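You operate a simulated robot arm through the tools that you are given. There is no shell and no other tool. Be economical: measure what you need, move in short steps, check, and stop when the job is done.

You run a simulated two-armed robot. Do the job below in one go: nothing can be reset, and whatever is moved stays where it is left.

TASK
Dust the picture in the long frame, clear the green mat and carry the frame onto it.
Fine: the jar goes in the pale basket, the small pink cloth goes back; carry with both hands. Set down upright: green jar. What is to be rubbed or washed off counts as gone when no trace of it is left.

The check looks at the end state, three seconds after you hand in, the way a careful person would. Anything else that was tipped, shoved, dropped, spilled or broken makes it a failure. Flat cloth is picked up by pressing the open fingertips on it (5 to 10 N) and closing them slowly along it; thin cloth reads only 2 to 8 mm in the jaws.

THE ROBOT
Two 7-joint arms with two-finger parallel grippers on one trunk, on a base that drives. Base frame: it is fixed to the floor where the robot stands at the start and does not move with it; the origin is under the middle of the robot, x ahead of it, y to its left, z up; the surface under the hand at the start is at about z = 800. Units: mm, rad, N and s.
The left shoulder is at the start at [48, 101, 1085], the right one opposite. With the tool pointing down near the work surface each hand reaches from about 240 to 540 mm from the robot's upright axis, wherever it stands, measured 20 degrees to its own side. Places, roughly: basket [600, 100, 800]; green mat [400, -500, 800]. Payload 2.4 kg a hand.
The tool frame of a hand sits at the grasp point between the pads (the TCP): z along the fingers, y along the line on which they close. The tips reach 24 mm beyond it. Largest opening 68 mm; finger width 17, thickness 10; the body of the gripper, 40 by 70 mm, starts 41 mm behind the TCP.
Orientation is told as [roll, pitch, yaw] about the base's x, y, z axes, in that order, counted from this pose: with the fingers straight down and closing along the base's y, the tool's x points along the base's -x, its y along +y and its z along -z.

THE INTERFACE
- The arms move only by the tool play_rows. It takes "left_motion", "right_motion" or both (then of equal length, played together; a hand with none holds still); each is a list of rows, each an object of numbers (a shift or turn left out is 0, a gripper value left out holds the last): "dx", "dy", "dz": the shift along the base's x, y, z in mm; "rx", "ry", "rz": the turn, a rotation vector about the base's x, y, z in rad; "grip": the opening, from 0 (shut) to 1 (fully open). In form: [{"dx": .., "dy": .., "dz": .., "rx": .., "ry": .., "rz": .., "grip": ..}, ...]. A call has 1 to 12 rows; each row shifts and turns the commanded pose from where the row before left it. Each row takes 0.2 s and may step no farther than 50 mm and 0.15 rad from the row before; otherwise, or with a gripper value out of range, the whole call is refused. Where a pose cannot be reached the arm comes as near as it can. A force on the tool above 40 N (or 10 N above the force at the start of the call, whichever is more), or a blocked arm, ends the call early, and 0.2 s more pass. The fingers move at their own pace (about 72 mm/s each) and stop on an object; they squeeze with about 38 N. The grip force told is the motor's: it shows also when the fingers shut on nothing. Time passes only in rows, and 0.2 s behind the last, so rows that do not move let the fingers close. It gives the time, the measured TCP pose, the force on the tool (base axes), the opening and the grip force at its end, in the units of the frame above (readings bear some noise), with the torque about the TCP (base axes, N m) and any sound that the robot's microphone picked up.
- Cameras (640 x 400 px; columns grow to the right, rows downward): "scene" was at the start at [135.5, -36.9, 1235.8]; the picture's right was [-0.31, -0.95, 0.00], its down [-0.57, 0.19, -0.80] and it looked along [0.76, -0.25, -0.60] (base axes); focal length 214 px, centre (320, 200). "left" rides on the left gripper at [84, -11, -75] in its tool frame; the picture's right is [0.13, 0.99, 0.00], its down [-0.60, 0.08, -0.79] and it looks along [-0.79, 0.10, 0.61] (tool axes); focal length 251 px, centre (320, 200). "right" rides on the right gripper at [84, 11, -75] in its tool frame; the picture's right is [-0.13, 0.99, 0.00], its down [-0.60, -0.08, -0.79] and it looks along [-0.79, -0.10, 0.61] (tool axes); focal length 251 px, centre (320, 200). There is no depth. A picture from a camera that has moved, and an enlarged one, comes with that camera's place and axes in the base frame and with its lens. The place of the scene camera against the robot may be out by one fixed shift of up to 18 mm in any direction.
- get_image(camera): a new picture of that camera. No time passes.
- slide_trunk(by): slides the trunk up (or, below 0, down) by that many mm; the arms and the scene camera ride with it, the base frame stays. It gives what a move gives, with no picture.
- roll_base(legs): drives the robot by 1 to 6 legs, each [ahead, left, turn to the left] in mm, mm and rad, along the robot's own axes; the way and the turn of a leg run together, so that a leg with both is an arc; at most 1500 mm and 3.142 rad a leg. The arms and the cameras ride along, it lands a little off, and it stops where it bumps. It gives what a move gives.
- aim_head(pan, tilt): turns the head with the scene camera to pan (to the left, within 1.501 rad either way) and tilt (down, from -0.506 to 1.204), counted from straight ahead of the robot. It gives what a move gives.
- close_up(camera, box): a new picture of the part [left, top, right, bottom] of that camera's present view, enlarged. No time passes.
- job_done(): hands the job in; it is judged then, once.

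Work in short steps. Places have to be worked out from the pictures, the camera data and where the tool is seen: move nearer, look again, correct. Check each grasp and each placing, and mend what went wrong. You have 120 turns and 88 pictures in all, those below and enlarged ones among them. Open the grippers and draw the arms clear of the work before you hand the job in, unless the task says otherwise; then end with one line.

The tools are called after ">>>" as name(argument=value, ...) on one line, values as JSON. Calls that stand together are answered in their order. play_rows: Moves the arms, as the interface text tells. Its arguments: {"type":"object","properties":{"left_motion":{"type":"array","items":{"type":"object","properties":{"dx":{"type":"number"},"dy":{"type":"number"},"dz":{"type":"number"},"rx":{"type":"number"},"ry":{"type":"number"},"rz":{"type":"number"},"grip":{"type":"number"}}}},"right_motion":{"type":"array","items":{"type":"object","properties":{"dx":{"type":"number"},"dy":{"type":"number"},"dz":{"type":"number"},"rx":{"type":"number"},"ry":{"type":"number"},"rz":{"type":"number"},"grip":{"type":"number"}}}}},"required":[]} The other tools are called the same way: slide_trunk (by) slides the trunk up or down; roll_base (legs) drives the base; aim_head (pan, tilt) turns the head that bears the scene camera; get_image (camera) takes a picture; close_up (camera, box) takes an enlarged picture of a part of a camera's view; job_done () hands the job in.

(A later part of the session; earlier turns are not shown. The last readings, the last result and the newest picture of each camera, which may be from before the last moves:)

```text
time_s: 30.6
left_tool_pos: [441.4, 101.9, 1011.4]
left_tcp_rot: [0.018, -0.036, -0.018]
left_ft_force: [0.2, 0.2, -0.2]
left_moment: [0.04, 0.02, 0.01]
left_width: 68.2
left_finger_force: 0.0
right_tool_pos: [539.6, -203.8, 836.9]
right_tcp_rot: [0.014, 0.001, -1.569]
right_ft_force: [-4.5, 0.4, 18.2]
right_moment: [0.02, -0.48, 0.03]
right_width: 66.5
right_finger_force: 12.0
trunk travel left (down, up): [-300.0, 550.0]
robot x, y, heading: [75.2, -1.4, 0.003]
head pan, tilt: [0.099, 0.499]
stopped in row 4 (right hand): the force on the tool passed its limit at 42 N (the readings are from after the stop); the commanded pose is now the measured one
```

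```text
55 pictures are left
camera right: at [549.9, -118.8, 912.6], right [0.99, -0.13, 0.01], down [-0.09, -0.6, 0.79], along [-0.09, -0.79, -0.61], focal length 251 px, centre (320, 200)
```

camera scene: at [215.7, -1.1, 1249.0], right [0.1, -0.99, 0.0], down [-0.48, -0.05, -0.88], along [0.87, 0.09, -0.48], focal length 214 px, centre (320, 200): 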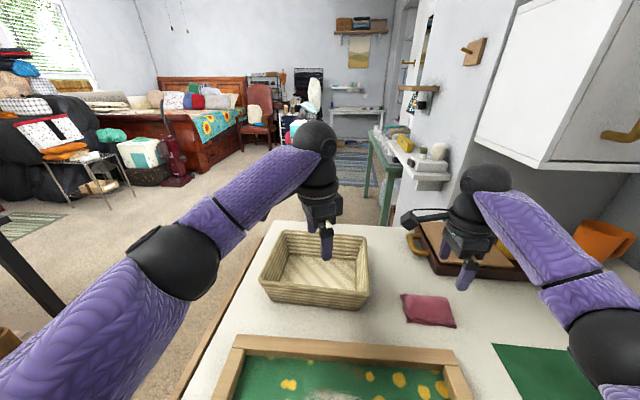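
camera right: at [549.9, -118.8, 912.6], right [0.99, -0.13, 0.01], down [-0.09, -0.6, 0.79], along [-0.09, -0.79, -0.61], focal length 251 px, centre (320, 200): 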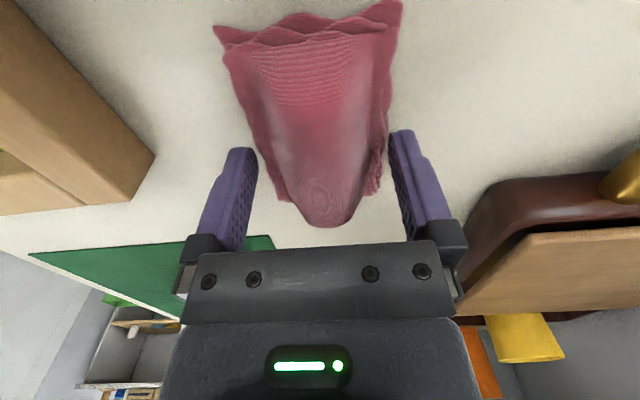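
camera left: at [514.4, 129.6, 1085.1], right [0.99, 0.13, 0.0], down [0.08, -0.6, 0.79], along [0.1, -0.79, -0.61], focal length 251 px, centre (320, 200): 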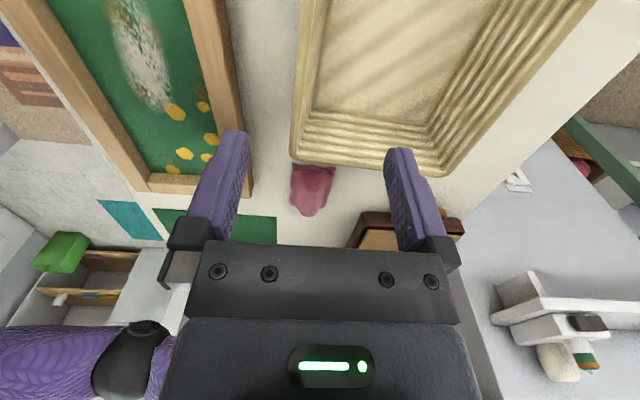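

The far finger presses on a piece of the fringe. I ease up 2 mm and close slowly.

>>> play_rows(right_motion=[{"dz": 2, "grip": 0.9}, {"grip": 0.8}, {"grip": 0.7}, {"grip": 0.6}, {"grip": 0.5}, {"grip": 0.4}, {"grip": 0.3}, {"grip": 0.2}, {"grip": 0.1}, {"grip": 0.0}, {}, {}])

>>> get_image(camera="right")

```text
time_s: 33.2
left_tool_pos: [440.9, 102.7, 1011.9]
left_tcp_rot: [0.018, -0.036, -0.018]
left_ft_force: [0.1, 0.5, 0.7]
left_moment: [0.05, 0.0, 0.01]
left_width: 68.2
left_finger_force: 0.0
right_tool_pos: [539.8, -202.8, 837.1]
right_tcp_rot: [0.01, 0.001, -1.572]
right_ft_force: [5.8, -0.3, 28.3]
right_moment: [0.15, 0.28, 0.02]
right_width: 23.0
right_finger_force: 37.5
trunk travel left (down, up): [-300.0, 550.0]
robot x, y, heading: [72.8, -1.7, 0.005]
head pan, tilt: [0.099, 0.499]
```

```text
54 pictures are left
camera right: at [550.3, -118.2, 913.5], right [0.99, -0.13, 0.01], down [-0.09, -0.6, 0.79], along [-0.1, -0.79, -0.61], focal length 251 px, centre (320, 200)
```

right: 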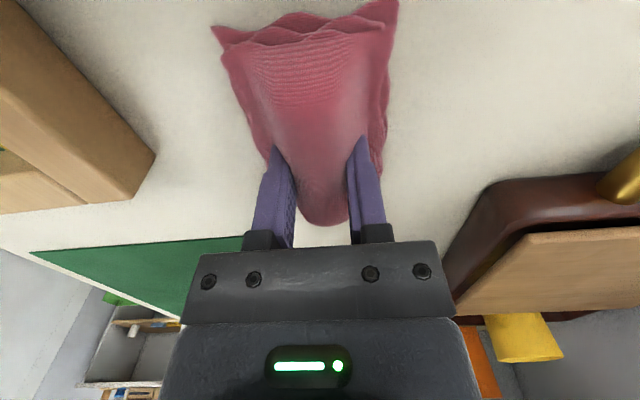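

It grips at 23 mm with full force. I lift, noting the return pose of TCP (540, −203, 837) at yaw −1.57.

>>> play_rows(right_motion=[{"dz": 10}, {"dz": 20}, {"dz": 30}, {"dz": 30}, {}])

>>> get_image(camera="right")

>>> close_up(camera="scene", box=[310, 180, 550, 360])

```text
time_s: 34.4
left_tool_pos: [443.7, 102.0, 1011.5]
left_tcp_rot: [0.019, -0.033, -0.018]
left_ft_force: [0.2, 0.7, -0.2]
left_moment: [0.02, -0.02, -0.02]
left_width: 68.1
left_finger_force: 0.1
right_tool_pos: [540.3, -203.5, 925.7]
right_tcp_rot: [0.008, 0.001, -1.573]
right_ft_force: [0.1, -0.9, -0.9]
right_moment: [-0.02, -0.02, -0.02]
right_width: 23.5
right_finger_force: 37.9
trunk travel left (down, up): [-300.0, 550.0]
robot x, y, heading: [73.2, -1.0, 0.001]
head pan, tilt: [0.099, 0.499]
```

```text
53 pictures are left
camera right: at [551.0, -120.1, 1001.9], right [0.99, -0.13, 0.01], down [-0.09, -0.6, 0.79], along [-0.1, -0.79, -0.61], focal length 251 px, centre (320, 200)
```

right: 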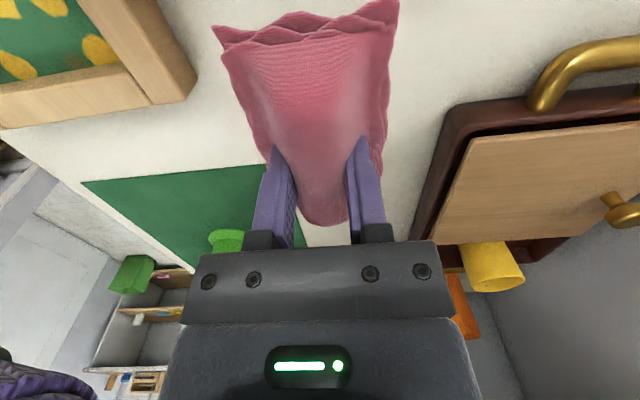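

```text
2.22 times, centred on (430, 270) of scene
camera zoom: at [215.6, -1.0, 1249.1], right [0.1, -0.99, 0.0], down [-0.48, -0.05, -0.88], along [0.87, 0.09, -0.48], focal length 477 px, centre (76, 44)
```

zoom: 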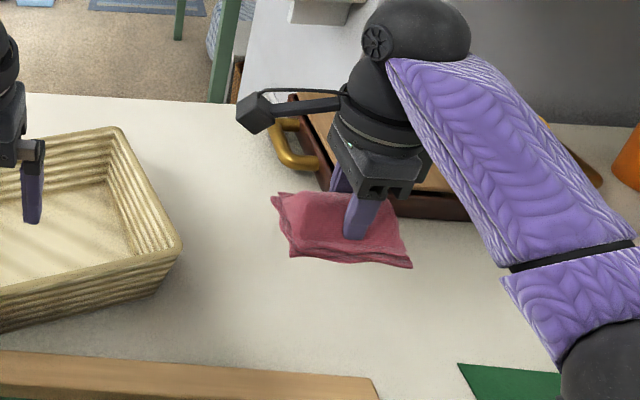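

The pad lifts as one stable piece with its flat underside about 37 mm below the TCP. I carry it over the dust patch at about (357, −15), moving the left hand farther left to make room.

>>> play_rows(left_motion=[{"dy": 40}, {"dy": 40}, {"dy": 20}, {}, {}, {}, {}, {}], right_motion=[{"dx": -30, "ry": 0.008}, {"dx": -30, "dy": 20}, {"dx": -30, "dy": 34}, {"dx": -30, "dy": 34}, {"dx": -30, "dy": 34}, {"dx": -30, "dy": 34}, {"dy": 32}, {}])

>>> aim_head(pan=0.0, tilt=1.1)

>>> get_image(camera="scene")

>>> get_image(camera="right")

```text
time_s: 36.2
left_tool_pos: [442.3, 202.0, 1010.4]
left_tcp_rot: [0.019, -0.033, -0.018]
left_ft_force: [0.9, 0.3, 0.1]
left_moment: [-0.02, -0.01, 0.02]
left_width: 67.8
left_finger_force: 0.1
right_tool_pos: [385.9, -25.2, 913.5]
right_tcp_rot: [0.003, 0.002, -1.569]
right_ft_force: [-0.1, 0.0, -0.5]
right_moment: [-0.02, 0.0, 0.02]
right_width: 23.0
right_finger_force: 38.2
right hand out of reach, approached as far as the arm can: row 6, 7
trunk travel left (down, up): [-300.0, 550.0]
robot x, y, heading: [72.1, -1.5, 0.003]
head pan, tilt: [0.099, 0.499]
```

```text
time_s: 37.2
left_tool_pos: [441.1, 203.0, 1011.3]
left_tcp_rot: [0.018, -0.033, -0.02]
left_ft_force: [0.1, -0.2, 0.1]
left_moment: [-0.04, -0.01, 0.0]
left_width: 67.8
left_finger_force: 0.0
right_tool_pos: [385.8, -25.7, 913.6]
right_tcp_rot: [0.0, 0.001, -1.568]
right_ft_force: [0.1, 0.3, 0.0]
right_moment: [-0.01, 0.02, 0.02]
right_width: 23.2
right_finger_force: 38.5
trunk travel left (down, up): [-300.0, 550.0]
robot x, y, heading: [72.1, -2.8, 0.005]
head pan, tilt: [0.0, 1.1]
```

```text
51 pictures are left
camera scene: at [188.2, -10.0, 1201.4], right [0.0, -1.0, 0.0], down [-0.89, 0.0, -0.45], along [0.45, 0.0, -0.89], focal length 214 px, centre (320, 200)
```

scene: 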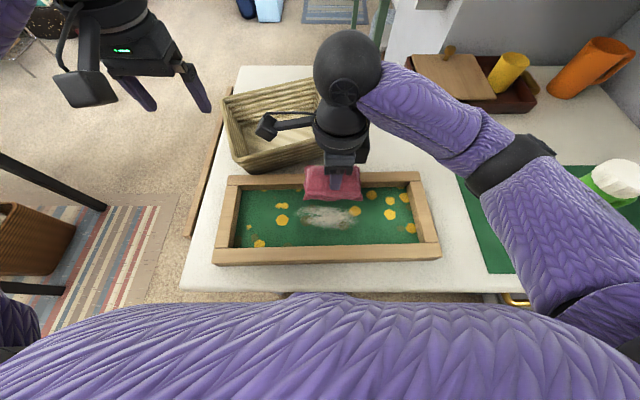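

```text
50 pictures are left
camera right: at [396.1, 59.3, 989.7], right [0.99, -0.13, 0.0], down [-0.08, -0.6, 0.79], along [-0.1, -0.79, -0.61], focal length 251 px, centre (320, 200)
```

right: 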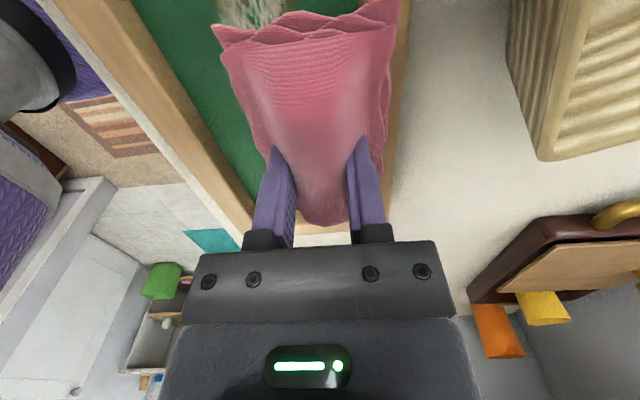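

The target is too near the body now, so I roll back 70 mm with the hands high above everything.

>>> roll_base(legs=[[-75, 0, 0]])

>>> get_image(camera="scene")

```text
time_s: 38.2
left_tool_pos: [366.0, 203.3, 1011.2]
left_tcp_rot: [0.018, -0.034, -0.017]
left_ft_force: [0.1, 0.6, -0.4]
left_moment: [0.01, -0.03, 0.0]
left_width: 68.0
left_finger_force: 0.1
right_tool_pos: [309.9, -24.5, 913.2]
right_tcp_rot: [-0.001, 0.002, -1.569]
right_ft_force: [1.4, -0.5, -0.9]
right_moment: [0.02, -0.01, 0.01]
right_width: 23.1
right_finger_force: 38.3
trunk travel left (down, up): [-300.0, 550.0]
robot x, y, heading: [-5.8, -0.5, 0.003]
head pan, tilt: [0.0, 1.1]
```

```text
49 pictures are left
camera scene: at [112.2, -10.0, 1201.4], right [0.0, -1.0, 0.0], down [-0.89, 0.0, -0.45], along [0.45, 0.0, -0.89], focal length 214 px, centre (320, 200)
```

scene: 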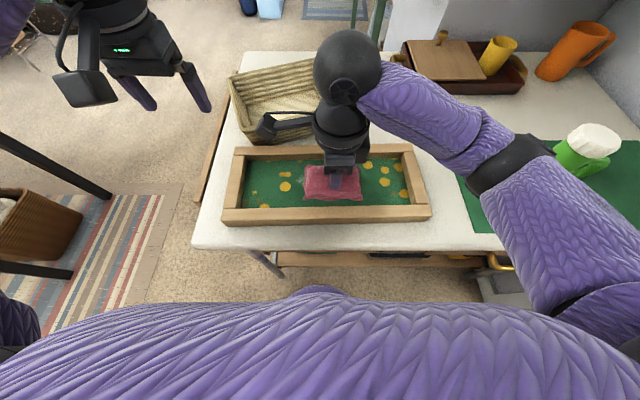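

The frame spans about x 278–444, y −213–183, with its centre near (361, −15), and the pad fits inside with room. I go above the patch centre and lower gently until contact.

>>> play_rows(right_motion=[{"dx": 25, "dy": 0}, {"dx": 26, "dy": 9}, {"dz": -20}, {"dz": -20}, {"dz": -10}, {}])

>>> get_image(camera="scene")

>>> get_image(camera="right")

```text
time_s: 39.6
left_tool_pos: [365.7, 202.6, 1010.8]
left_tcp_rot: [0.019, -0.034, -0.017]
left_ft_force: [0.2, 0.5, -0.3]
left_moment: [0.01, 0.03, -0.01]
left_width: 68.0
left_finger_force: 0.2
right_tool_pos: [360.8, -14.4, 863.0]
right_tcp_rot: [-0.001, 0.002, -1.568]
right_ft_force: [-0.1, -1.0, -0.2]
right_moment: [-0.01, 0.0, -0.01]
right_width: 23.0
right_finger_force: 38.2
trunk travel left (down, up): [-300.0, 550.0]
robot x, y, heading: [-6.6, -1.0, 0.005]
head pan, tilt: [0.0, 1.1]
```

```text
48 pictures are left
camera scene: at [112.5, -10.0, 1201.4], right [0.0, -1.0, 0.0], down [-0.89, 0.0, -0.45], along [0.45, 0.0, -0.89], focal length 214 px, centre (320, 200)
```

scene: 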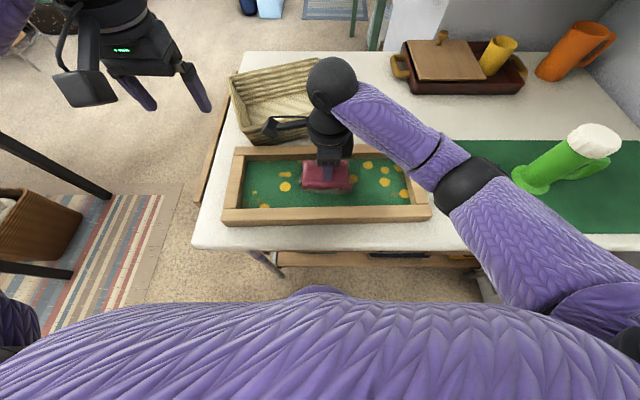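

```text
47 pictures are left
camera right: at [371.1, 69.9, 938.4], right [0.99, -0.13, 0.0], down [-0.08, -0.61, 0.79], along [-0.1, -0.79, -0.61], focal length 251 px, centre (320, 200)
```

right: 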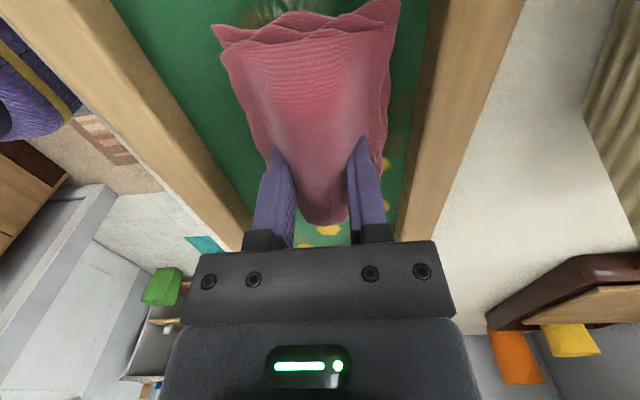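

The pad sits a little closer to the far bar, so I shift 8 mm nearer and lower to contact in small steps.

>>> play_rows(right_motion=[{"dx": -8, "dz": -6}, {"dz": -4}, {"dz": -3}, {"dz": -2}, {}])

```text
time_s: 40.8
left_tool_pos: [366.5, 201.4, 1011.8]
left_tcp_rot: [0.02, -0.036, -0.017]
left_ft_force: [0.2, -0.4, 0.1]
left_moment: [0.01, -0.01, 0.0]
left_width: 67.7
left_finger_force: 0.2
right_tool_pos: [352.3, -16.6, 850.0]
right_tcp_rot: [0.001, 0.003, -1.567]
right_ft_force: [1.1, -2.2, 18.5]
right_moment: [-0.44, 0.15, -0.01]
right_width: 22.8
right_finger_force: 38.0
trunk travel left (down, up): [-300.0, 550.0]
robot x, y, heading: [-4.0, 1.8, 0.003]
head pan, tilt: [0.0, 1.1]
```

Contact at 18 N, so I ease 1 mm and wipe strokes along y over the patch.

>>> play_rows(right_motion=[{"dz": 1.2}, {"dy": 14}, {"dy": 14}, {"dy": 14}, {"dy": 14}, {"dy": -14}, {"dy": -14}, {"dy": -14}, {"dy": -14}, {"dy": -14}, {"dy": -14}, {"dy": -14}])

>>> play_rows(right_motion=[{"dy": -14}, {"dy": 14, "dx": 5}, {"dy": 14}, {"dy": 14}, {"dy": 14}, {"dy": 14}, {"dy": 14}, {"dy": 14}, {"dy": 14}, {"dx": -10}, {"dy": -14}, {"dy": -14}])

```text
time_s: 43.4
left_tool_pos: [367.0, 202.3, 1011.6]
left_tcp_rot: [0.02, -0.033, -0.019]
left_ft_force: [-0.4, 0.7, -0.5]
left_moment: [0.01, -0.01, 0.02]
left_width: 67.7
left_finger_force: 0.0
right_tool_pos: [353.1, -60.5, 849.9]
right_tcp_rot: [0.001, 0.002, -1.568]
right_ft_force: [-0.2, 0.2, -0.8]
right_moment: [0.0, -0.02, 0.01]
right_width: 23.1
right_finger_force: 38.2
trunk travel left (down, up): [-300.0, 550.0]
robot x, y, heading: [-5.8, -1.3, 0.008]
head pan, tilt: [0.0, 1.1]
```

```text
time_s: 46.0
left_tool_pos: [365.7, 202.0, 1011.7]
left_tcp_rot: [0.02, -0.034, -0.015]
left_ft_force: [0.2, 0.0, 0.1]
left_moment: [0.0, -0.03, 0.04]
left_width: 68.1
left_finger_force: 0.1
right_tool_pos: [346.7, 10.8, 850.6]
right_tcp_rot: [-0.002, 0.0, -1.569]
right_ft_force: [-0.5, -0.7, 1.3]
right_moment: [0.03, -0.02, 0.01]
right_width: 22.8
right_finger_force: 37.7
trunk travel left (down, up): [-300.0, 550.0]
robot x, y, heading: [-3.0, -3.4, 0.002]
head pan, tilt: [0.0, 1.1]
```

Almost no force on those strokes, so the pad needs to be about 1.5 mm lower. I press in half-mm steps.

>>> play_rows(right_motion=[{"dz": -0.7, "dx": 6}, {"dz": -0.5}, {"dz": -0.4}, {}])

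>>> close_up(camera="scene", box=[220, 120, 440, 250])

```text
time_s: 47.0
left_tool_pos: [365.3, 203.4, 1011.3]
left_tcp_rot: [0.02, -0.034, -0.017]
left_ft_force: [-0.4, -1.0, -0.5]
left_moment: [-0.01, 0.07, 0.01]
left_width: 68.1
left_finger_force: 0.1
right_tool_pos: [354.3, 13.2, 850.5]
right_tcp_rot: [0.001, 0.002, -1.569]
right_ft_force: [1.4, 1.0, 12.4]
right_moment: [-0.16, 0.05, -0.01]
right_width: 23.0
right_finger_force: 37.9
trunk travel left (down, up): [-300.0, 550.0]
robot x, y, heading: [-7.0, -3.0, 0.004]
head pan, tilt: [0.0, 1.1]
```

```text
2.91 times, centred on (330, 185) of scene
camera zoom: at [112.1, -10.0, 1201.6], right [0.0, -1.0, 0.0], down [-0.89, 0.0, -0.45], along [0.45, 0.0, -0.89], focal length 624 px, centre (291, 244)
```

zoom: 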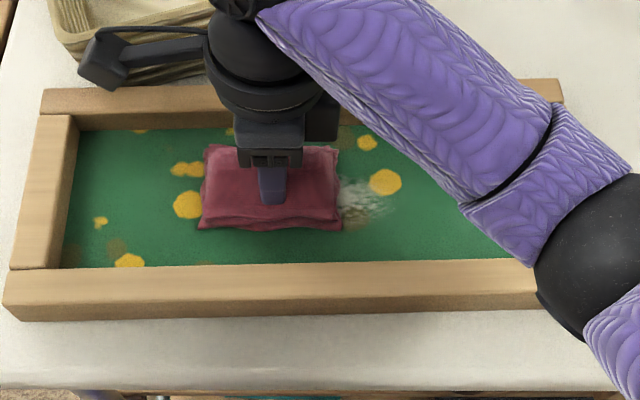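

12 N now, and the remaining dust shows to the right of the pad. I wipe over its full length.

>>> play_rows(right_motion=[{"dy": -12}, {"dy": -12}, {"dy": -12}, {"dy": -12}, {"dy": -12}, {"dy": -12}, {"dy": -12}, {"dy": -12}, {"dx": -6}, {"dy": 12}, {"dy": 12}, {"dy": 12}])

>>> play_rows(right_motion=[{"dy": 12}, {"dy": 12}, {"dy": 12}, {"dy": 12}, {"dy": 12}, {"dy": 12}, {"dy": 12}, {"dx": 10}, {"dy": -12}, {"dy": -12}, {"dy": -12}, {"dy": -12}])

>>> play_rows(right_motion=[{"dy": -12}, {"dy": -12}, {"dy": -12}, {"dy": -12}, {"dy": -12}, {"dx": -12}, {"dy": 12}, {"dy": 12}, {"dy": 12}, {"dy": 12}, {"dy": 12}, {"dy": 12}])

```text
time_s: 48.2
left_tool_pos: [364.4, 202.5, 1011.1]
left_tcp_rot: [0.019, -0.036, -0.017]
left_ft_force: [-0.6, 0.3, 0.0]
left_moment: [-0.01, -0.01, -0.01]
left_width: 68.1
left_finger_force: 0.0
right_tool_pos: [352.4, -39.8, 850.2]
right_tcp_rot: [0.005, 0.007, -1.567]
right_ft_force: [-4.5, 3.3, 21.4]
right_moment: [-0.7, 0.45, -0.09]
right_width: 23.2
right_finger_force: 37.8
trunk travel left (down, up): [-300.0, 550.0]
robot x, y, heading: [-3.7, -2.5, 0.004]
head pan, tilt: [0.0, 1.1]
stopped in row 5 (right hand): the force on the tool passed its limit at 42 N (the readings are from after the stop); the commanded pose is now the measured one
```

```text
time_s: 49.6
left_tool_pos: [365.6, 201.3, 1012.4]
left_tcp_rot: [0.019, -0.034, -0.02]
left_ft_force: [-0.3, -0.7, 0.7]
left_moment: [-0.02, -0.03, 0.01]
left_width: 68.1
left_finger_force: 0.1
right_tool_pos: [353.1, 30.3, 850.8]
right_tcp_rot: [0.009, 0.006, -1.567]
right_ft_force: [-4.0, -2.8, 18.5]
right_moment: [-0.12, 0.42, 0.04]
right_width: 23.2
right_finger_force: 38.4
trunk travel left (down, up): [-300.0, 550.0]
robot x, y, heading: [-2.4, -1.6, 0.003]
head pan, tilt: [0.0, 1.1]
stopped in row 7 (right hand): the force on the tool passed its limit at 40 N (the readings are from after the stop); the commanded pose is now the measured one
```

```text
time_s: 51.3
left_tool_pos: [364.6, 201.0, 1012.1]
left_tcp_rot: [0.019, -0.035, -0.022]
left_ft_force: [-0.3, -0.1, 0.1]
left_moment: [0.01, -0.02, -0.01]
left_width: 68.0
left_finger_force: 0.0
right_tool_pos: [343.1, -22.2, 849.2]
right_tcp_rot: [0.005, 0.003, -1.57]
right_ft_force: [-3.5, -2.5, 20.1]
right_moment: [0.09, 0.56, 0.11]
right_width: 23.1
right_finger_force: 37.7
trunk travel left (down, up): [-300.0, 550.0]
robot x, y, heading: [-3.0, -1.3, -0.005]
head pan, tilt: [0.0, 1.1]
stopped in row 8 (right hand): the force on the tool passed its limit at 43 N (the readings are from after the stop); the commanded pose is now the measured one
```

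The force peaks near 40 N at times. I lift off, move aside, and inspect the picture and the frame.

>>> play_rows(right_motion=[{"dz": 10}, {"dz": 30}, {"dz": 30, "dy": -40}, {"dy": -40}, {"dy": -40}, {}])

>>> close_up(camera="scene", box=[220, 120, 440, 250])

```text
time_s: 52.7
left_tool_pos: [366.8, 200.8, 1011.5]
left_tcp_rot: [0.02, -0.032, -0.018]
left_ft_force: [0.2, 0.6, 0.1]
left_moment: [0.0, 0.0, 0.02]
left_width: 68.0
left_finger_force: 0.1
right_tool_pos: [344.3, -140.8, 919.2]
right_tcp_rot: [0.003, 0.003, -1.572]
right_ft_force: [0.3, 0.1, -0.2]
right_moment: [0.04, -0.01, -0.02]
right_width: 23.2
right_finger_force: 38.1
trunk travel left (down, up): [-300.0, 550.0]
robot x, y, heading: [-2.6, 1.5, 0.001]
head pan, tilt: [0.0, 1.1]
```

```text
2.91 times, centred on (330, 185) of scene
camera zoom: at [112.6, -10.7, 1201.4], right [0.0, -1.0, 0.0], down [-0.89, 0.0, -0.45], along [0.45, 0.0, -0.89], focal length 624 px, centre (291, 244)
```

zoom: 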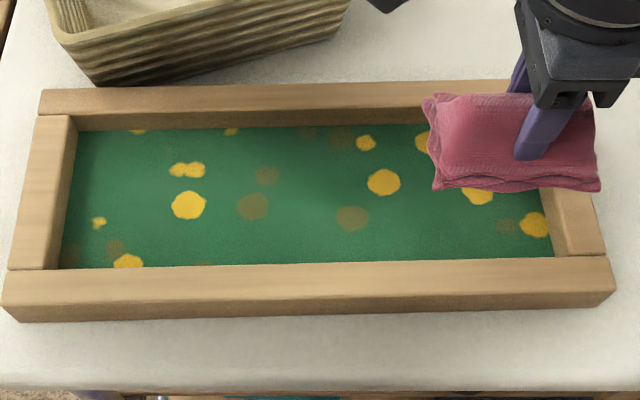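

The white dust looks gone; the round brown dots are part of the pattern. I check at higher magnification.

>>> close_up(camera="scene", box=[270, 158, 370, 214])

```text
6.40 times, centred on (320, 186) of scene
camera zoom: at [112.6, -10.7, 1201.4], right [0.0, -1.0, 0.0], down [-0.89, 0.0, -0.45], along [0.45, 0.0, -0.89], focal length 1373 px, centre (320, 290)
```

zoom: 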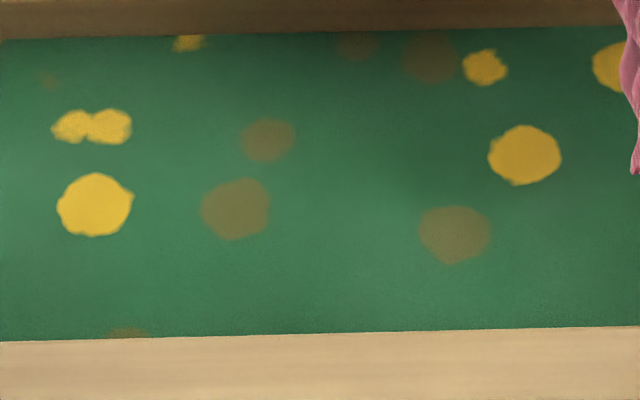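

The picture is clean. I roll ahead 68 mm and carry the cloth back to its place.

>>> roll_base(legs=[[68, 0, 0]])

>>> play_rows(right_motion=[{"dx": 40}, {"dx": 40, "dy": -20}, {"dx": 30, "dy": -30}, {}])

```text
time_s: 53.7
left_tool_pos: [435.0, 202.0, 1010.6]
left_tcp_rot: [0.02, -0.035, -0.018]
left_ft_force: [0.6, -0.3, -0.5]
left_moment: [-0.02, 0.01, 0.03]
left_width: 68.0
left_finger_force: 0.1
right_tool_pos: [413.7, -140.3, 919.0]
right_tcp_rot: [0.002, 0.0, -1.571]
right_ft_force: [0.5, -0.2, -0.9]
right_moment: [-0.01, -0.01, -0.01]
right_width: 23.1
right_finger_force: 37.5
trunk travel left (down, up): [-300.0, 550.0]
robot x, y, heading: [64.8, -1.9, -0.005]
head pan, tilt: [0.0, 1.1]
```

```text
time_s: 54.7
left_tool_pos: [434.7, 201.6, 1011.7]
left_tcp_rot: [0.018, -0.034, -0.019]
left_ft_force: [-0.7, 0.0, -0.1]
left_moment: [0.02, 0.02, -0.01]
left_width: 68.0
left_finger_force: 0.1
right_tool_pos: [523.3, -191.7, 918.5]
right_tcp_rot: [0.006, 0.001, -1.569]
right_ft_force: [-0.3, 0.1, -0.8]
right_moment: [0.01, 0.03, 0.03]
right_width: 22.9
right_finger_force: 38.2
trunk travel left (down, up): [-300.0, 550.0]
robot x, y, heading: [62.5, -0.1, 0.002]
head pan, tilt: [0.0, 1.1]
```

Now over (540, −203) and down to the original height.

>>> play_rows(right_motion=[{"dx": 17, "dy": -11}, {"dz": -40}, {"dz": -25}, {"dz": -8}, {"dz": -4}, {"dz": -3}, {}])

```text
time_s: 56.3
left_tool_pos: [433.8, 201.3, 1012.4]
left_tcp_rot: [0.018, -0.033, -0.019]
left_ft_force: [0.1, -0.3, 1.0]
left_moment: [0.03, -0.01, 0.01]
left_width: 68.0
left_finger_force: 0.1
right_tool_pos: [538.5, -201.5, 838.5]
right_tcp_rot: [0.003, 0.002, -1.57]
right_ft_force: [-0.9, 0.5, 0.1]
right_moment: [0.0, 0.0, 0.01]
right_width: 23.1
right_finger_force: 38.2
trunk travel left (down, up): [-300.0, 550.0]
robot x, y, heading: [66.0, -0.1, -0.003]
head pan, tilt: [0.0, 1.1]
```

I lower a last touch, open slowly, and lift.

>>> play_rows(right_motion=[{"dz": -1, "dy": -1, "dx": 1}, {"dz": -0.5}, {"grip": 0.5}, {"grip": 0.7}, {"grip": 1.0}, {}, {}, {"dz": 10}, {"dz": 20}, {"dz": 30}, {}])

>>> get_image(camera="right")

```text
time_s: 58.7
left_tool_pos: [435.6, 201.4, 1012.2]
left_tcp_rot: [0.018, -0.034, -0.019]
left_ft_force: [-0.4, -0.3, -1.1]
left_moment: [-0.01, -0.01, 0.03]
left_width: 68.1
left_finger_force: 0.0
right_tool_pos: [539.4, -201.5, 897.1]
right_tcp_rot: [0.004, 0.002, -1.571]
right_ft_force: [0.4, -0.2, 0.1]
right_moment: [-0.02, 0.01, -0.02]
right_width: 68.2
right_finger_force: 0.0
trunk travel left (down, up): [-300.0, 550.0]
robot x, y, heading: [62.0, 1.0, -0.004]
head pan, tilt: [0.0, 1.1]
```

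```text
43 pictures are left
camera right: at [550.1, -117.9, 973.1], right [0.99, -0.13, 0.0], down [-0.08, -0.6, 0.79], along [-0.1, -0.79, -0.61], focal length 251 px, centre (320, 200)
```

right: 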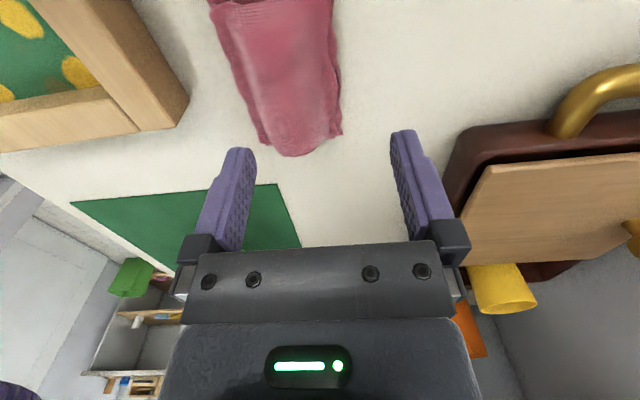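

The cloth stuck to the near finger on opening and shifted about 22 mm toward the robot (centre now x≈514, was 536). I set the open fingers around it and nudge it back with the near finger.

>>> play_rows(right_motion=[{"dx": -22}, {"dz": -30}, {"dz": -15}, {"dz": -8}, {"dz": -5}, {}])

>>> get_image(camera="right")

```text
time_s: 60.1
left_tool_pos: [434.4, 201.9, 1011.6]
left_tcp_rot: [0.021, -0.032, -0.019]
left_ft_force: [0.3, -1.0, -0.6]
left_moment: [0.01, -0.01, 0.0]
left_width: 68.0
left_finger_force: 0.1
right_tool_pos: [518.4, -203.4, 838.0]
right_tcp_rot: [0.006, 0.001, -1.571]
right_ft_force: [0.7, 0.9, -0.4]
right_moment: [-0.01, -0.01, 0.01]
right_width: 68.0
right_finger_force: 0.1
trunk travel left (down, up): [-300.0, 550.0]
robot x, y, heading: [66.2, -2.3, 0.004]
head pan, tilt: [0.0, 1.1]
```

```text
42 pictures are left
camera right: at [528.8, -119.0, 914.0], right [0.99, -0.13, 0.0], down [-0.08, -0.61, 0.79], along [-0.1, -0.79, -0.61], focal length 251 px, centre (320, 200)
```

right: 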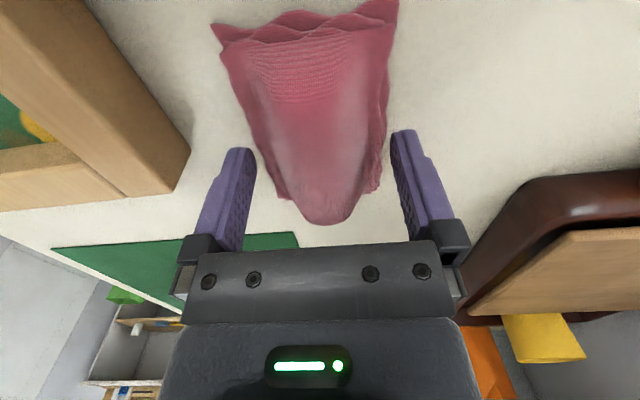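

The view matches the original one except for the 21 mm shift. I push +x gently, with about 13 mm of free gap first.

>>> play_rows(right_motion=[{"dx": 6}, {"dx": 5}, {"dx": 4}, {"dx": 4}, {"dx": 4}, {"dx": 4}, {"dx": 4}, {}])

>>> get_image(camera="right")

```text
time_s: 61.9
left_tool_pos: [434.5, 201.2, 1012.6]
left_tcp_rot: [0.02, -0.034, -0.019]
left_ft_force: [-0.3, 0.4, 0.5]
left_moment: [-0.01, 0.0, 0.0]
left_width: 67.9
left_finger_force: 0.0
right_tool_pos: [548.7, -202.9, 838.3]
right_tcp_rot: [0.004, 0.001, -1.57]
right_ft_force: [-0.2, 0.1, -0.1]
right_moment: [-0.02, 0.01, -0.02]
right_width: 68.0
right_finger_force: 0.1
trunk travel left (down, up): [-300.0, 550.0]
robot x, y, heading: [66.5, 0.2, -0.001]
head pan, tilt: [0.0, 1.1]
```

```text
41 pictures are left
camera right: at [559.8, -118.8, 914.7], right [0.99, -0.13, 0.0], down [-0.08, -0.61, 0.79], along [-0.1, -0.79, -0.61], focal length 251 px, centre (320, 200)
```

right: 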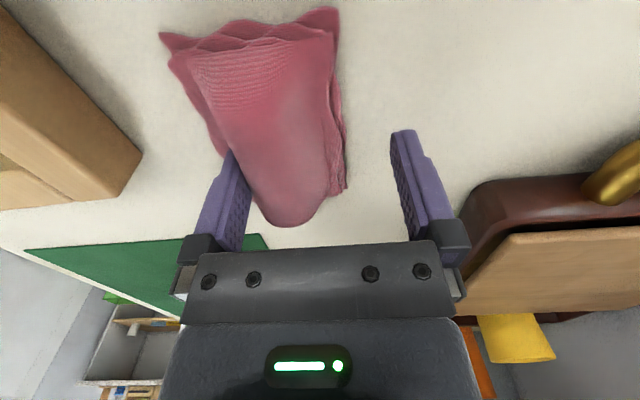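

It has moved about 11 mm; I push 10 mm more, then back off and lift.

>>> play_rows(right_motion=[{"dx": 4}, {"dx": 3}, {"dx": 3}, {}, {"dx": -6}, {"dz": 15}, {"dz": 30}, {"dz": 30}, {}])

>>> get_image(camera="right")

```text
time_s: 63.9
left_tool_pos: [434.8, 202.0, 1011.1]
left_tcp_rot: [0.02, -0.033, -0.019]
left_ft_force: [0.5, 0.5, 0.1]
left_moment: [-0.01, 0.06, -0.01]
left_width: 68.0
left_finger_force: 0.1
right_tool_pos: [555.1, -202.9, 915.0]
right_tcp_rot: [0.005, 0.001, -1.569]
right_ft_force: [0.9, 0.2, 0.0]
right_moment: [0.03, 0.0, 0.0]
right_width: 68.2
right_finger_force: 0.0
trunk travel left (down, up): [-300.0, 550.0]
robot x, y, heading: [64.9, -0.7, 0.003]
head pan, tilt: [0.0, 1.1]
```

```text
40 pictures are left
camera right: at [565.3, -117.9, 990.5], right [0.99, -0.13, 0.0], down [-0.08, -0.6, 0.79], along [-0.1, -0.79, -0.61], focal length 251 px, centre (320, 200)
```

right: 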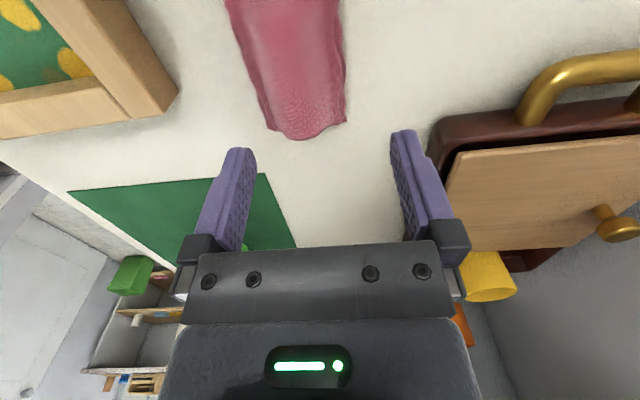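

The cloth's ridge is back at (536, −236), as it was at the start. Now I unwind the right hand and draw it back to prepare for the jar.

>>> play_rows(right_motion=[{"rz": 0.145, "dx": -20}, {"rz": 0.145, "dx": -20}, {"rz": 0.145, "dx": -20}, {"rz": 0.145}, {"rz": 0.145}, {"rz": 0.145}, {"rz": 0.145}, {"rz": 0.145}, {"rz": 0.145}, {"rz": 0.145}, {"rz": 0.12}, {}])

>>> play_rows(right_motion=[{"dx": -30, "dz": 30}, {"dx": -40, "dz": 30}, {"dx": -40, "dz": 20}, {"dx": -30}, {}])

>>> roll_base(legs=[[-60, 0, 0], [0, -350, 0]])

>>> aim_head(pan=-0.35, tilt=0.8)

>>> get_image(camera="scene")

>>> get_image(camera="right")

```text
time_s: 66.5
left_tool_pos: [435.3, 202.2, 1011.0]
left_tcp_rot: [0.018, -0.033, -0.019]
left_ft_force: [0.7, 0.7, -0.3]
left_moment: [-0.01, 0.02, 0.0]
left_width: 67.6
left_finger_force: 0.1
right_tool_pos: [493.7, -203.6, 914.4]
right_tcp_rot: [0.006, 0.002, 0.002]
right_ft_force: [-0.8, -0.3, 0.5]
right_moment: [-0.01, 0.03, 0.0]
right_width: 67.8
right_finger_force: 0.0
trunk travel left (down, up): [-300.0, 550.0]
robot x, y, heading: [64.3, -1.4, -0.0]
head pan, tilt: [0.0, 1.1]
```

```text
time_s: 67.7
left_tool_pos: [435.3, 201.7, 1012.3]
left_tcp_rot: [0.018, -0.033, -0.019]
left_ft_force: [0.7, 0.3, 0.3]
left_moment: [-0.01, -0.02, 0.01]
left_width: 68.0
left_finger_force: 0.0
right_tool_pos: [353.0, -203.5, 993.3]
right_tcp_rot: [0.005, 0.001, -0.003]
right_ft_force: [-0.2, 0.0, 0.0]
right_moment: [-0.02, 0.0, 0.01]
right_width: 67.8
right_finger_force: 0.0
trunk travel left (down, up): [-300.0, 550.0]
robot x, y, heading: [67.1, 1.3, -0.004]
head pan, tilt: [0.0, 1.1]
```

```text
time_s: 70.5
left_tool_pos: [375.8, -151.1, 1011.1]
left_tcp_rot: [0.02, -0.033, -0.018]
left_ft_force: [0.2, -0.3, 0.4]
left_moment: [0.01, 0.01, 0.02]
left_width: 67.7
left_finger_force: 0.0
right_tool_pos: [295.8, -555.7, 992.5]
right_tcp_rot: [0.002, 0.002, 0.002]
right_ft_force: [-0.7, 0.4, 0.1]
right_moment: [-0.02, 0.0, -0.03]
right_width: 68.1
right_finger_force: 0.1
trunk travel left (down, up): [-300.0, 550.0]
robot x, y, heading: [5.3, -352.9, -0.004]
head pan, tilt: [0.0, 1.1]
```

```text
time_s: 71.4
left_tool_pos: [374.8, -151.1, 1010.9]
left_tcp_rot: [0.02, -0.032, -0.018]
left_ft_force: [-0.6, -0.3, 0.7]
left_moment: [0.02, -0.03, -0.05]
left_width: 68.3
left_finger_force: 0.0
right_tool_pos: [297.2, -554.9, 994.1]
right_tcp_rot: [0.006, 0.001, 0.002]
right_ft_force: [-0.8, -0.5, -0.6]
right_moment: [0.01, -0.03, 0.01]
right_width: 67.9
right_finger_force: 0.1
trunk travel left (down, up): [-300.0, 550.0]
robot x, y, heading: [5.0, -357.2, 0.001]
head pan, tilt: [-0.351, 0.799]
```

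```text
39 pictures are left
camera scene: at [135.0, -391.5, 1223.1], right [-0.34, -0.94, 0.0], down [-0.67, 0.24, -0.7], along [0.65, -0.24, -0.72], focal length 214 px, centre (320, 200)
```

scene: 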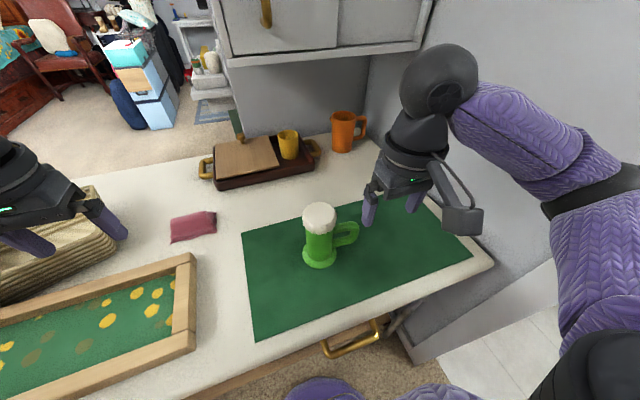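

```text
38 pictures are left
camera right: at [211.8, -545.0, 1068.7], right [0.13, 0.99, 0.0], down [0.61, -0.08, 0.79], along [0.79, -0.1, -0.61], focal length 251 px, centre (320, 200)
```

right: 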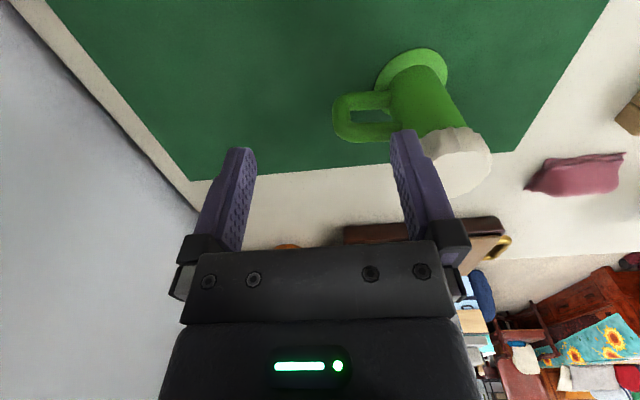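

It is a stein with foam: base near (357, −466), top at z≈935, foam about 58 mm wide, handle toward −y. I turn the right hand to −90° so it closes along x clear of the handle, and move above the jar.

>>> play_rows(right_motion=[{"rz": -0.145, "dz": 20}, {"rz": -0.145, "dx": 10}, {"rz": -0.145, "dx": 10}, {"rz": -0.145, "dx": 10}, {"rz": -0.145, "dx": 10}, {"rz": -0.145, "dx": 10, "dy": 20}, {"rz": -0.145, "dx": 10, "dy": 20}, {"rz": -0.145, "dy": 20}, {"rz": -0.145, "dy": 20}, {"rz": -0.145, "dy": 10}, {"rz": -0.12}, {}])

>>> get_image(camera="right")

>>> get_image(camera="scene")

```text
time_s: 74.0
left_tool_pos: [376.4, -151.5, 1011.2]
left_tcp_rot: [0.018, -0.035, -0.018]
left_ft_force: [-0.2, 0.2, 0.1]
left_moment: [0.01, 0.01, -0.01]
left_width: 68.0
left_finger_force: 0.1
right_tool_pos: [356.9, -465.2, 1012.5]
right_tcp_rot: [0.004, 0.0, -1.571]
right_ft_force: [0.3, 0.3, 1.0]
right_moment: [0.0, -0.01, -0.01]
right_width: 68.0
right_finger_force: 0.0
trunk travel left (down, up): [-300.0, 550.0]
robot x, y, heading: [7.2, -356.8, 0.001]
head pan, tilt: [-0.351, 0.799]
```

```text
37 pictures are left
camera right: at [366.5, -381.3, 1088.3], right [0.99, -0.13, 0.0], down [-0.08, -0.61, 0.79], along [-0.1, -0.79, -0.61], focal length 251 px, centre (320, 200)
```

right: 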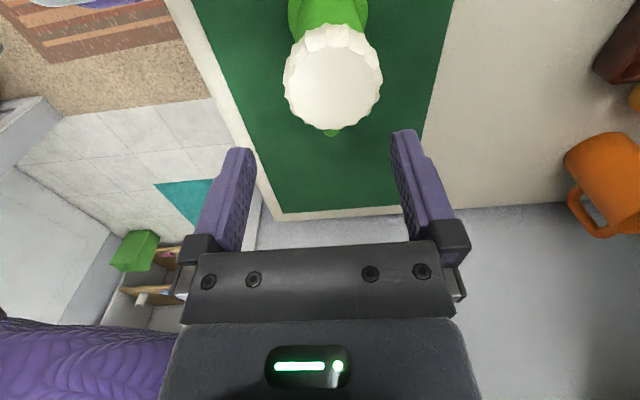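

```text
36 pictures are left
camera scene: at [135.1, -391.6, 1223.1], right [-0.34, -0.94, 0.0], down [-0.67, 0.24, -0.7], along [0.66, -0.24, -0.72], focal length 214 px, centre (320, 200)
```

scene: 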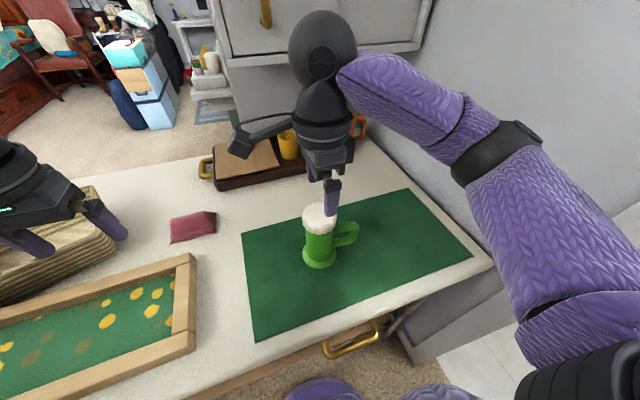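

The foam is about 61 mm across and centred near (365, −461). The clearance is tight, so I move above and down to just over it and check the alignment.

>>> play_rows(right_motion=[{"dx": 8, "dy": 4}, {"dz": -25}, {"dz": -18}, {}])

>>> get_image(camera="right")

```text
time_s: 75.0
left_tool_pos: [375.7, -151.1, 1011.3]
left_tcp_rot: [0.019, -0.033, -0.018]
left_ft_force: [0.5, 0.1, 0.1]
left_moment: [0.04, 0.0, 0.01]
left_width: 67.9
left_finger_force: 0.1
right_tool_pos: [364.4, -460.3, 971.1]
right_tcp_rot: [0.006, 0.002, -1.569]
right_ft_force: [0.1, 0.3, -0.5]
right_moment: [0.01, 0.03, -0.02]
right_width: 68.1
right_finger_force: 0.0
trunk travel left (down, up): [-300.0, 550.0]
robot x, y, heading: [6.6, -357.9, 0.002]
head pan, tilt: [-0.351, 0.799]
```

```text
35 pictures are left
camera right: at [374.5, -376.8, 1046.3], right [0.99, -0.13, 0.0], down [-0.08, -0.61, 0.79], along [-0.1, -0.79, -0.61], focal length 251 px, centre (320, 200)
```

right: 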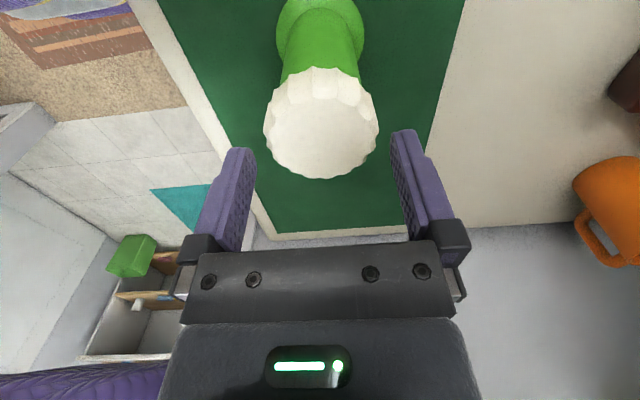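

Aligned to about 1 mm in x, and 3 mm in y is needed. I descend slowly around the foam.

>>> play_rows(right_motion=[{"dx": 1, "dy": -3}, {"dz": -12}, {"dz": -8}, {"dz": -6}, {"dz": -6}, {"dz": -6}, {}])

>>> get_image(camera="right")

```text
time_s: 76.6
left_tool_pos: [375.7, -150.9, 1011.6]
left_tcp_rot: [0.018, -0.033, -0.019]
left_ft_force: [0.7, 0.9, -0.2]
left_moment: [0.0, -0.03, 0.0]
left_width: 68.0
left_finger_force: 0.0
right_tool_pos: [364.9, -465.0, 931.3]
right_tcp_rot: [0.006, 0.0, -1.569]
right_ft_force: [0.7, 0.0, 1.2]
right_moment: [-0.03, 0.0, 0.01]
right_width: 67.9
right_finger_force: 0.1
trunk travel left (down, up): [-300.0, 550.0]
robot x, y, heading: [5.6, -357.4, -0.002]
head pan, tilt: [-0.351, 0.799]
```

```text
34 pictures are left
camera right: at [375.3, -380.4, 1008.4], right [0.99, -0.13, 0.0], down [-0.08, -0.61, 0.79], along [-0.1, -0.79, -0.61], focal length 251 px, centre (320, 200)
```

right: 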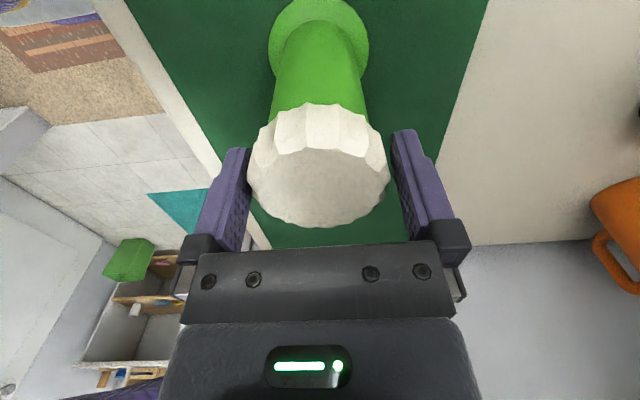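

No contact, and the foam is between the fingers. I continue down about 22 mm, slowly, then close.

>>> play_rows(right_motion=[{"dz": -6}, {"dz": -5}, {"dz": -5}, {"dz": -4}, {"dz": -2}, {}])

```text
time_s: 78.0
left_tool_pos: [375.7, -151.1, 1010.8]
left_tcp_rot: [0.019, -0.034, -0.019]
left_ft_force: [-0.2, 0.6, 0.2]
left_moment: [0.03, 0.0, 0.0]
left_width: 68.0
left_finger_force: 0.1
right_tool_pos: [365.1, -465.5, 910.5]
right_tcp_rot: [0.002, 0.002, -1.57]
right_ft_force: [-1.3, 0.1, 0.0]
right_moment: [-0.02, 0.0, 0.03]
right_width: 68.0
right_finger_force: 0.1
trunk travel left (down, up): [-300.0, 550.0]
robot x, y, heading: [5.9, -357.8, 0.003]
head pan, tilt: [-0.351, 0.799]
```

Still free of contact. Closing now.

>>> play_rows(right_motion=[{"grip": 0.92}, {"grip": 0.86}, {"grip": 0.8}, {"grip": 0.6}, {"grip": 0.3}, {"grip": 0.0}, {}, {}])

>>> get_image(camera="right")

```text
time_s: 79.8
left_tool_pos: [375.0, -151.0, 1011.7]
left_tcp_rot: [0.021, -0.033, -0.017]
left_ft_force: [0.3, -0.5, -0.3]
left_moment: [0.03, 0.02, -0.02]
left_width: 68.2
left_finger_force: 0.1
right_tool_pos: [364.3, -466.2, 909.4]
right_tcp_rot: [0.006, 0.002, -1.569]
right_ft_force: [-0.4, 0.7, -1.5]
right_moment: [0.01, 0.03, -0.05]
right_width: 60.0
right_finger_force: 37.8
trunk travel left (down, up): [-300.0, 550.0]
robot x, y, heading: [2.1, -354.4, 0.003]
head pan, tilt: [-0.351, 0.799]
```

```text
33 pictures are left
camera right: at [375.2, -381.1, 985.9], right [0.99, -0.13, 0.0], down [-0.08, -0.61, 0.79], along [-0.1, -0.79, -0.61], focal length 251 px, centre (320, 200)
```

right: 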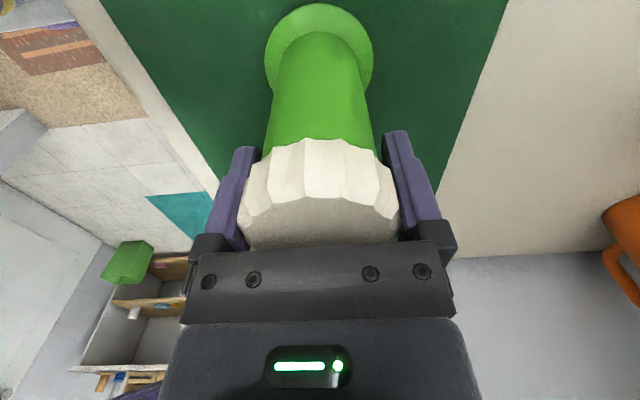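

The jar is held at 60 mm with full force. I lift it straight up 110 mm and check it hangs upright.

>>> play_rows(right_motion=[{"dz": 6}, {"dz": 15}, {"dz": 25}, {"dz": 30}, {"dz": 34}, {}])

>>> get_image(camera="scene")

```text
time_s: 81.2
left_tool_pos: [376.4, -151.7, 1010.8]
left_tcp_rot: [0.019, -0.033, -0.017]
left_ft_force: [0.7, -0.6, -0.1]
left_moment: [-0.01, -0.03, 0.0]
left_width: 68.1
left_finger_force: 0.1
right_tool_pos: [364.9, -462.9, 1021.0]
right_tcp_rot: [0.002, 0.001, -1.568]
right_ft_force: [0.0, 1.2, -1.6]
right_moment: [0.06, 0.03, 0.0]
right_width: 59.6
right_finger_force: 38.6
trunk travel left (down, up): [-300.0, 550.0]
robot x, y, heading: [2.9, -355.9, 0.0]
head pan, tilt: [-0.351, 0.799]
```

```text
32 pictures are left
camera scene: at [135.1, -391.5, 1223.1], right [-0.34, -0.94, 0.0], down [-0.67, 0.24, -0.7], along [0.65, -0.24, -0.72], focal length 214 px, centre (320, 200)
```

scene: 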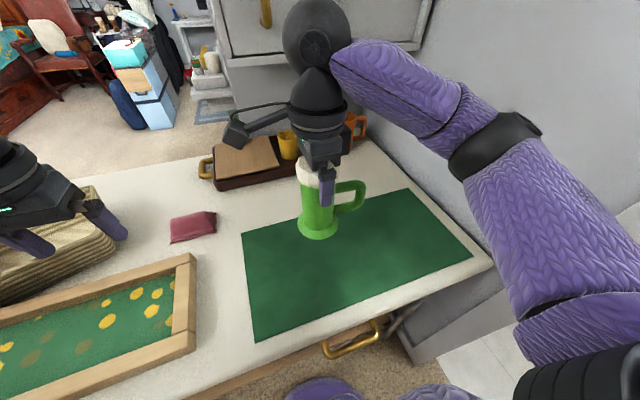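

The jar hangs upright. I drive left to bring it in front of the basket, then ahead.

>>> roll_base(legs=[[0, 600, 0], [62, 0, 0]])

>>> aim_head(pan=-0.3, tilt=0.8)

>>> get_image(camera="scene")

```text
time_s: 85.1
left_tool_pos: [404.5, 450.2, 1012.2]
left_tcp_rot: [0.019, -0.032, -0.021]
left_ft_force: [-0.6, -0.4, 0.6]
left_moment: [0.0, 0.01, -0.01]
left_width: 67.9
left_finger_force: 0.0
right_tool_pos: [392.4, 137.4, 1020.4]
right_tcp_rot: [0.004, 0.003, -1.575]
right_ft_force: [0.1, -0.7, -0.9]
right_moment: [0.03, -0.02, 0.0]
right_width: 59.1
right_finger_force: 38.0
trunk travel left (down, up): [-300.0, 550.0]
robot x, y, heading: [34.7, 250.1, -0.002]
head pan, tilt: [-0.351, 0.799]
stopped in leg 2: the robot was blocked; the commanded pose is now the measured one
```

```text
time_s: 85.8
left_tool_pos: [406.1, 447.6, 1010.8]
left_tcp_rot: [0.02, -0.034, -0.023]
left_ft_force: [-0.1, 0.6, 1.0]
left_moment: [0.01, 0.01, 0.03]
left_width: 68.4
left_finger_force: 0.1
right_tool_pos: [391.8, 137.9, 1020.8]
right_tcp_rot: [0.004, 0.001, -1.574]
right_ft_force: [0.0, -0.7, -0.9]
right_moment: [0.0, 0.01, 0.01]
right_width: 59.0
right_finger_force: 37.6
trunk travel left (down, up): [-300.0, 550.0]
robot x, y, heading: [32.0, 248.8, -0.004]
head pan, tilt: [-0.3, 0.799]
```

```text
31 pictures are left
camera scene: at [164.4, 213.9, 1223.1], right [-0.3, -0.95, 0.0], down [-0.68, 0.21, -0.7], along [0.67, -0.21, -0.72], focal length 214 px, centre (320, 200)
```

scene: 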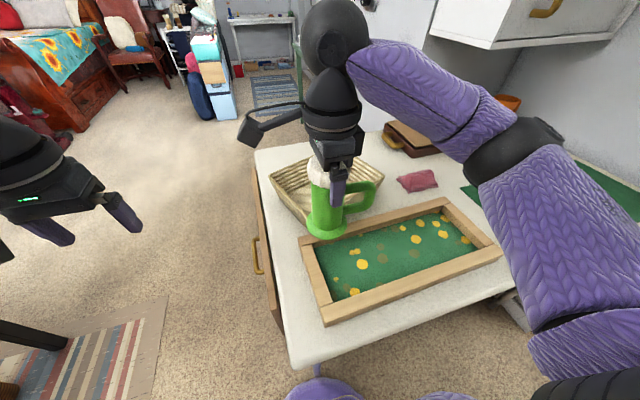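

The base is blocked here at x≈34. The basket spans about x 510–710, y −70–165, so I sidestep 100 mm right and creep ahead to x≈70, where it allowed more.

>>> roll_base(legs=[[-6, 0, 0], [0, -110, 0], [42, 0, 0]])

>>> get_image(camera="scene")

```text
time_s: 87.8
left_tool_pos: [406.9, 340.4, 1012.0]
left_tcp_rot: [0.019, -0.034, 0.0]
left_ft_force: [-1.7, 0.3, 0.6]
left_moment: [-0.01, -0.08, -0.01]
left_width: 67.9
left_finger_force: 0.0
right_tool_pos: [402.1, 27.9, 1020.9]
right_tcp_rot: [0.004, 0.001, -1.55]
right_ft_force: [1.1, 0.8, -1.4]
right_moment: [0.0, 0.07, 0.0]
right_width: 59.1
right_finger_force: 37.8
trunk travel left (down, up): [-300.0, 550.0]
robot x, y, heading: [42.9, 134.0, 0.014]
head pan, tilt: [-0.3, 0.799]
```

```text
30 pictures are left
camera scene: at [171.8, 99.1, 1223.3], right [-0.28, -0.96, 0.0], down [-0.69, 0.2, -0.7], along [0.67, -0.19, -0.72], focal length 214 px, centre (320, 200)
```

scene: 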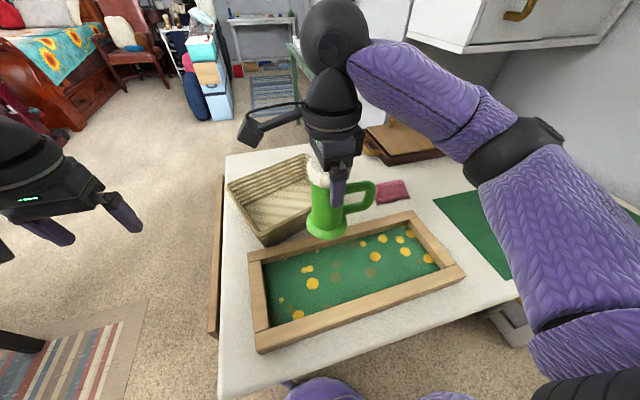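

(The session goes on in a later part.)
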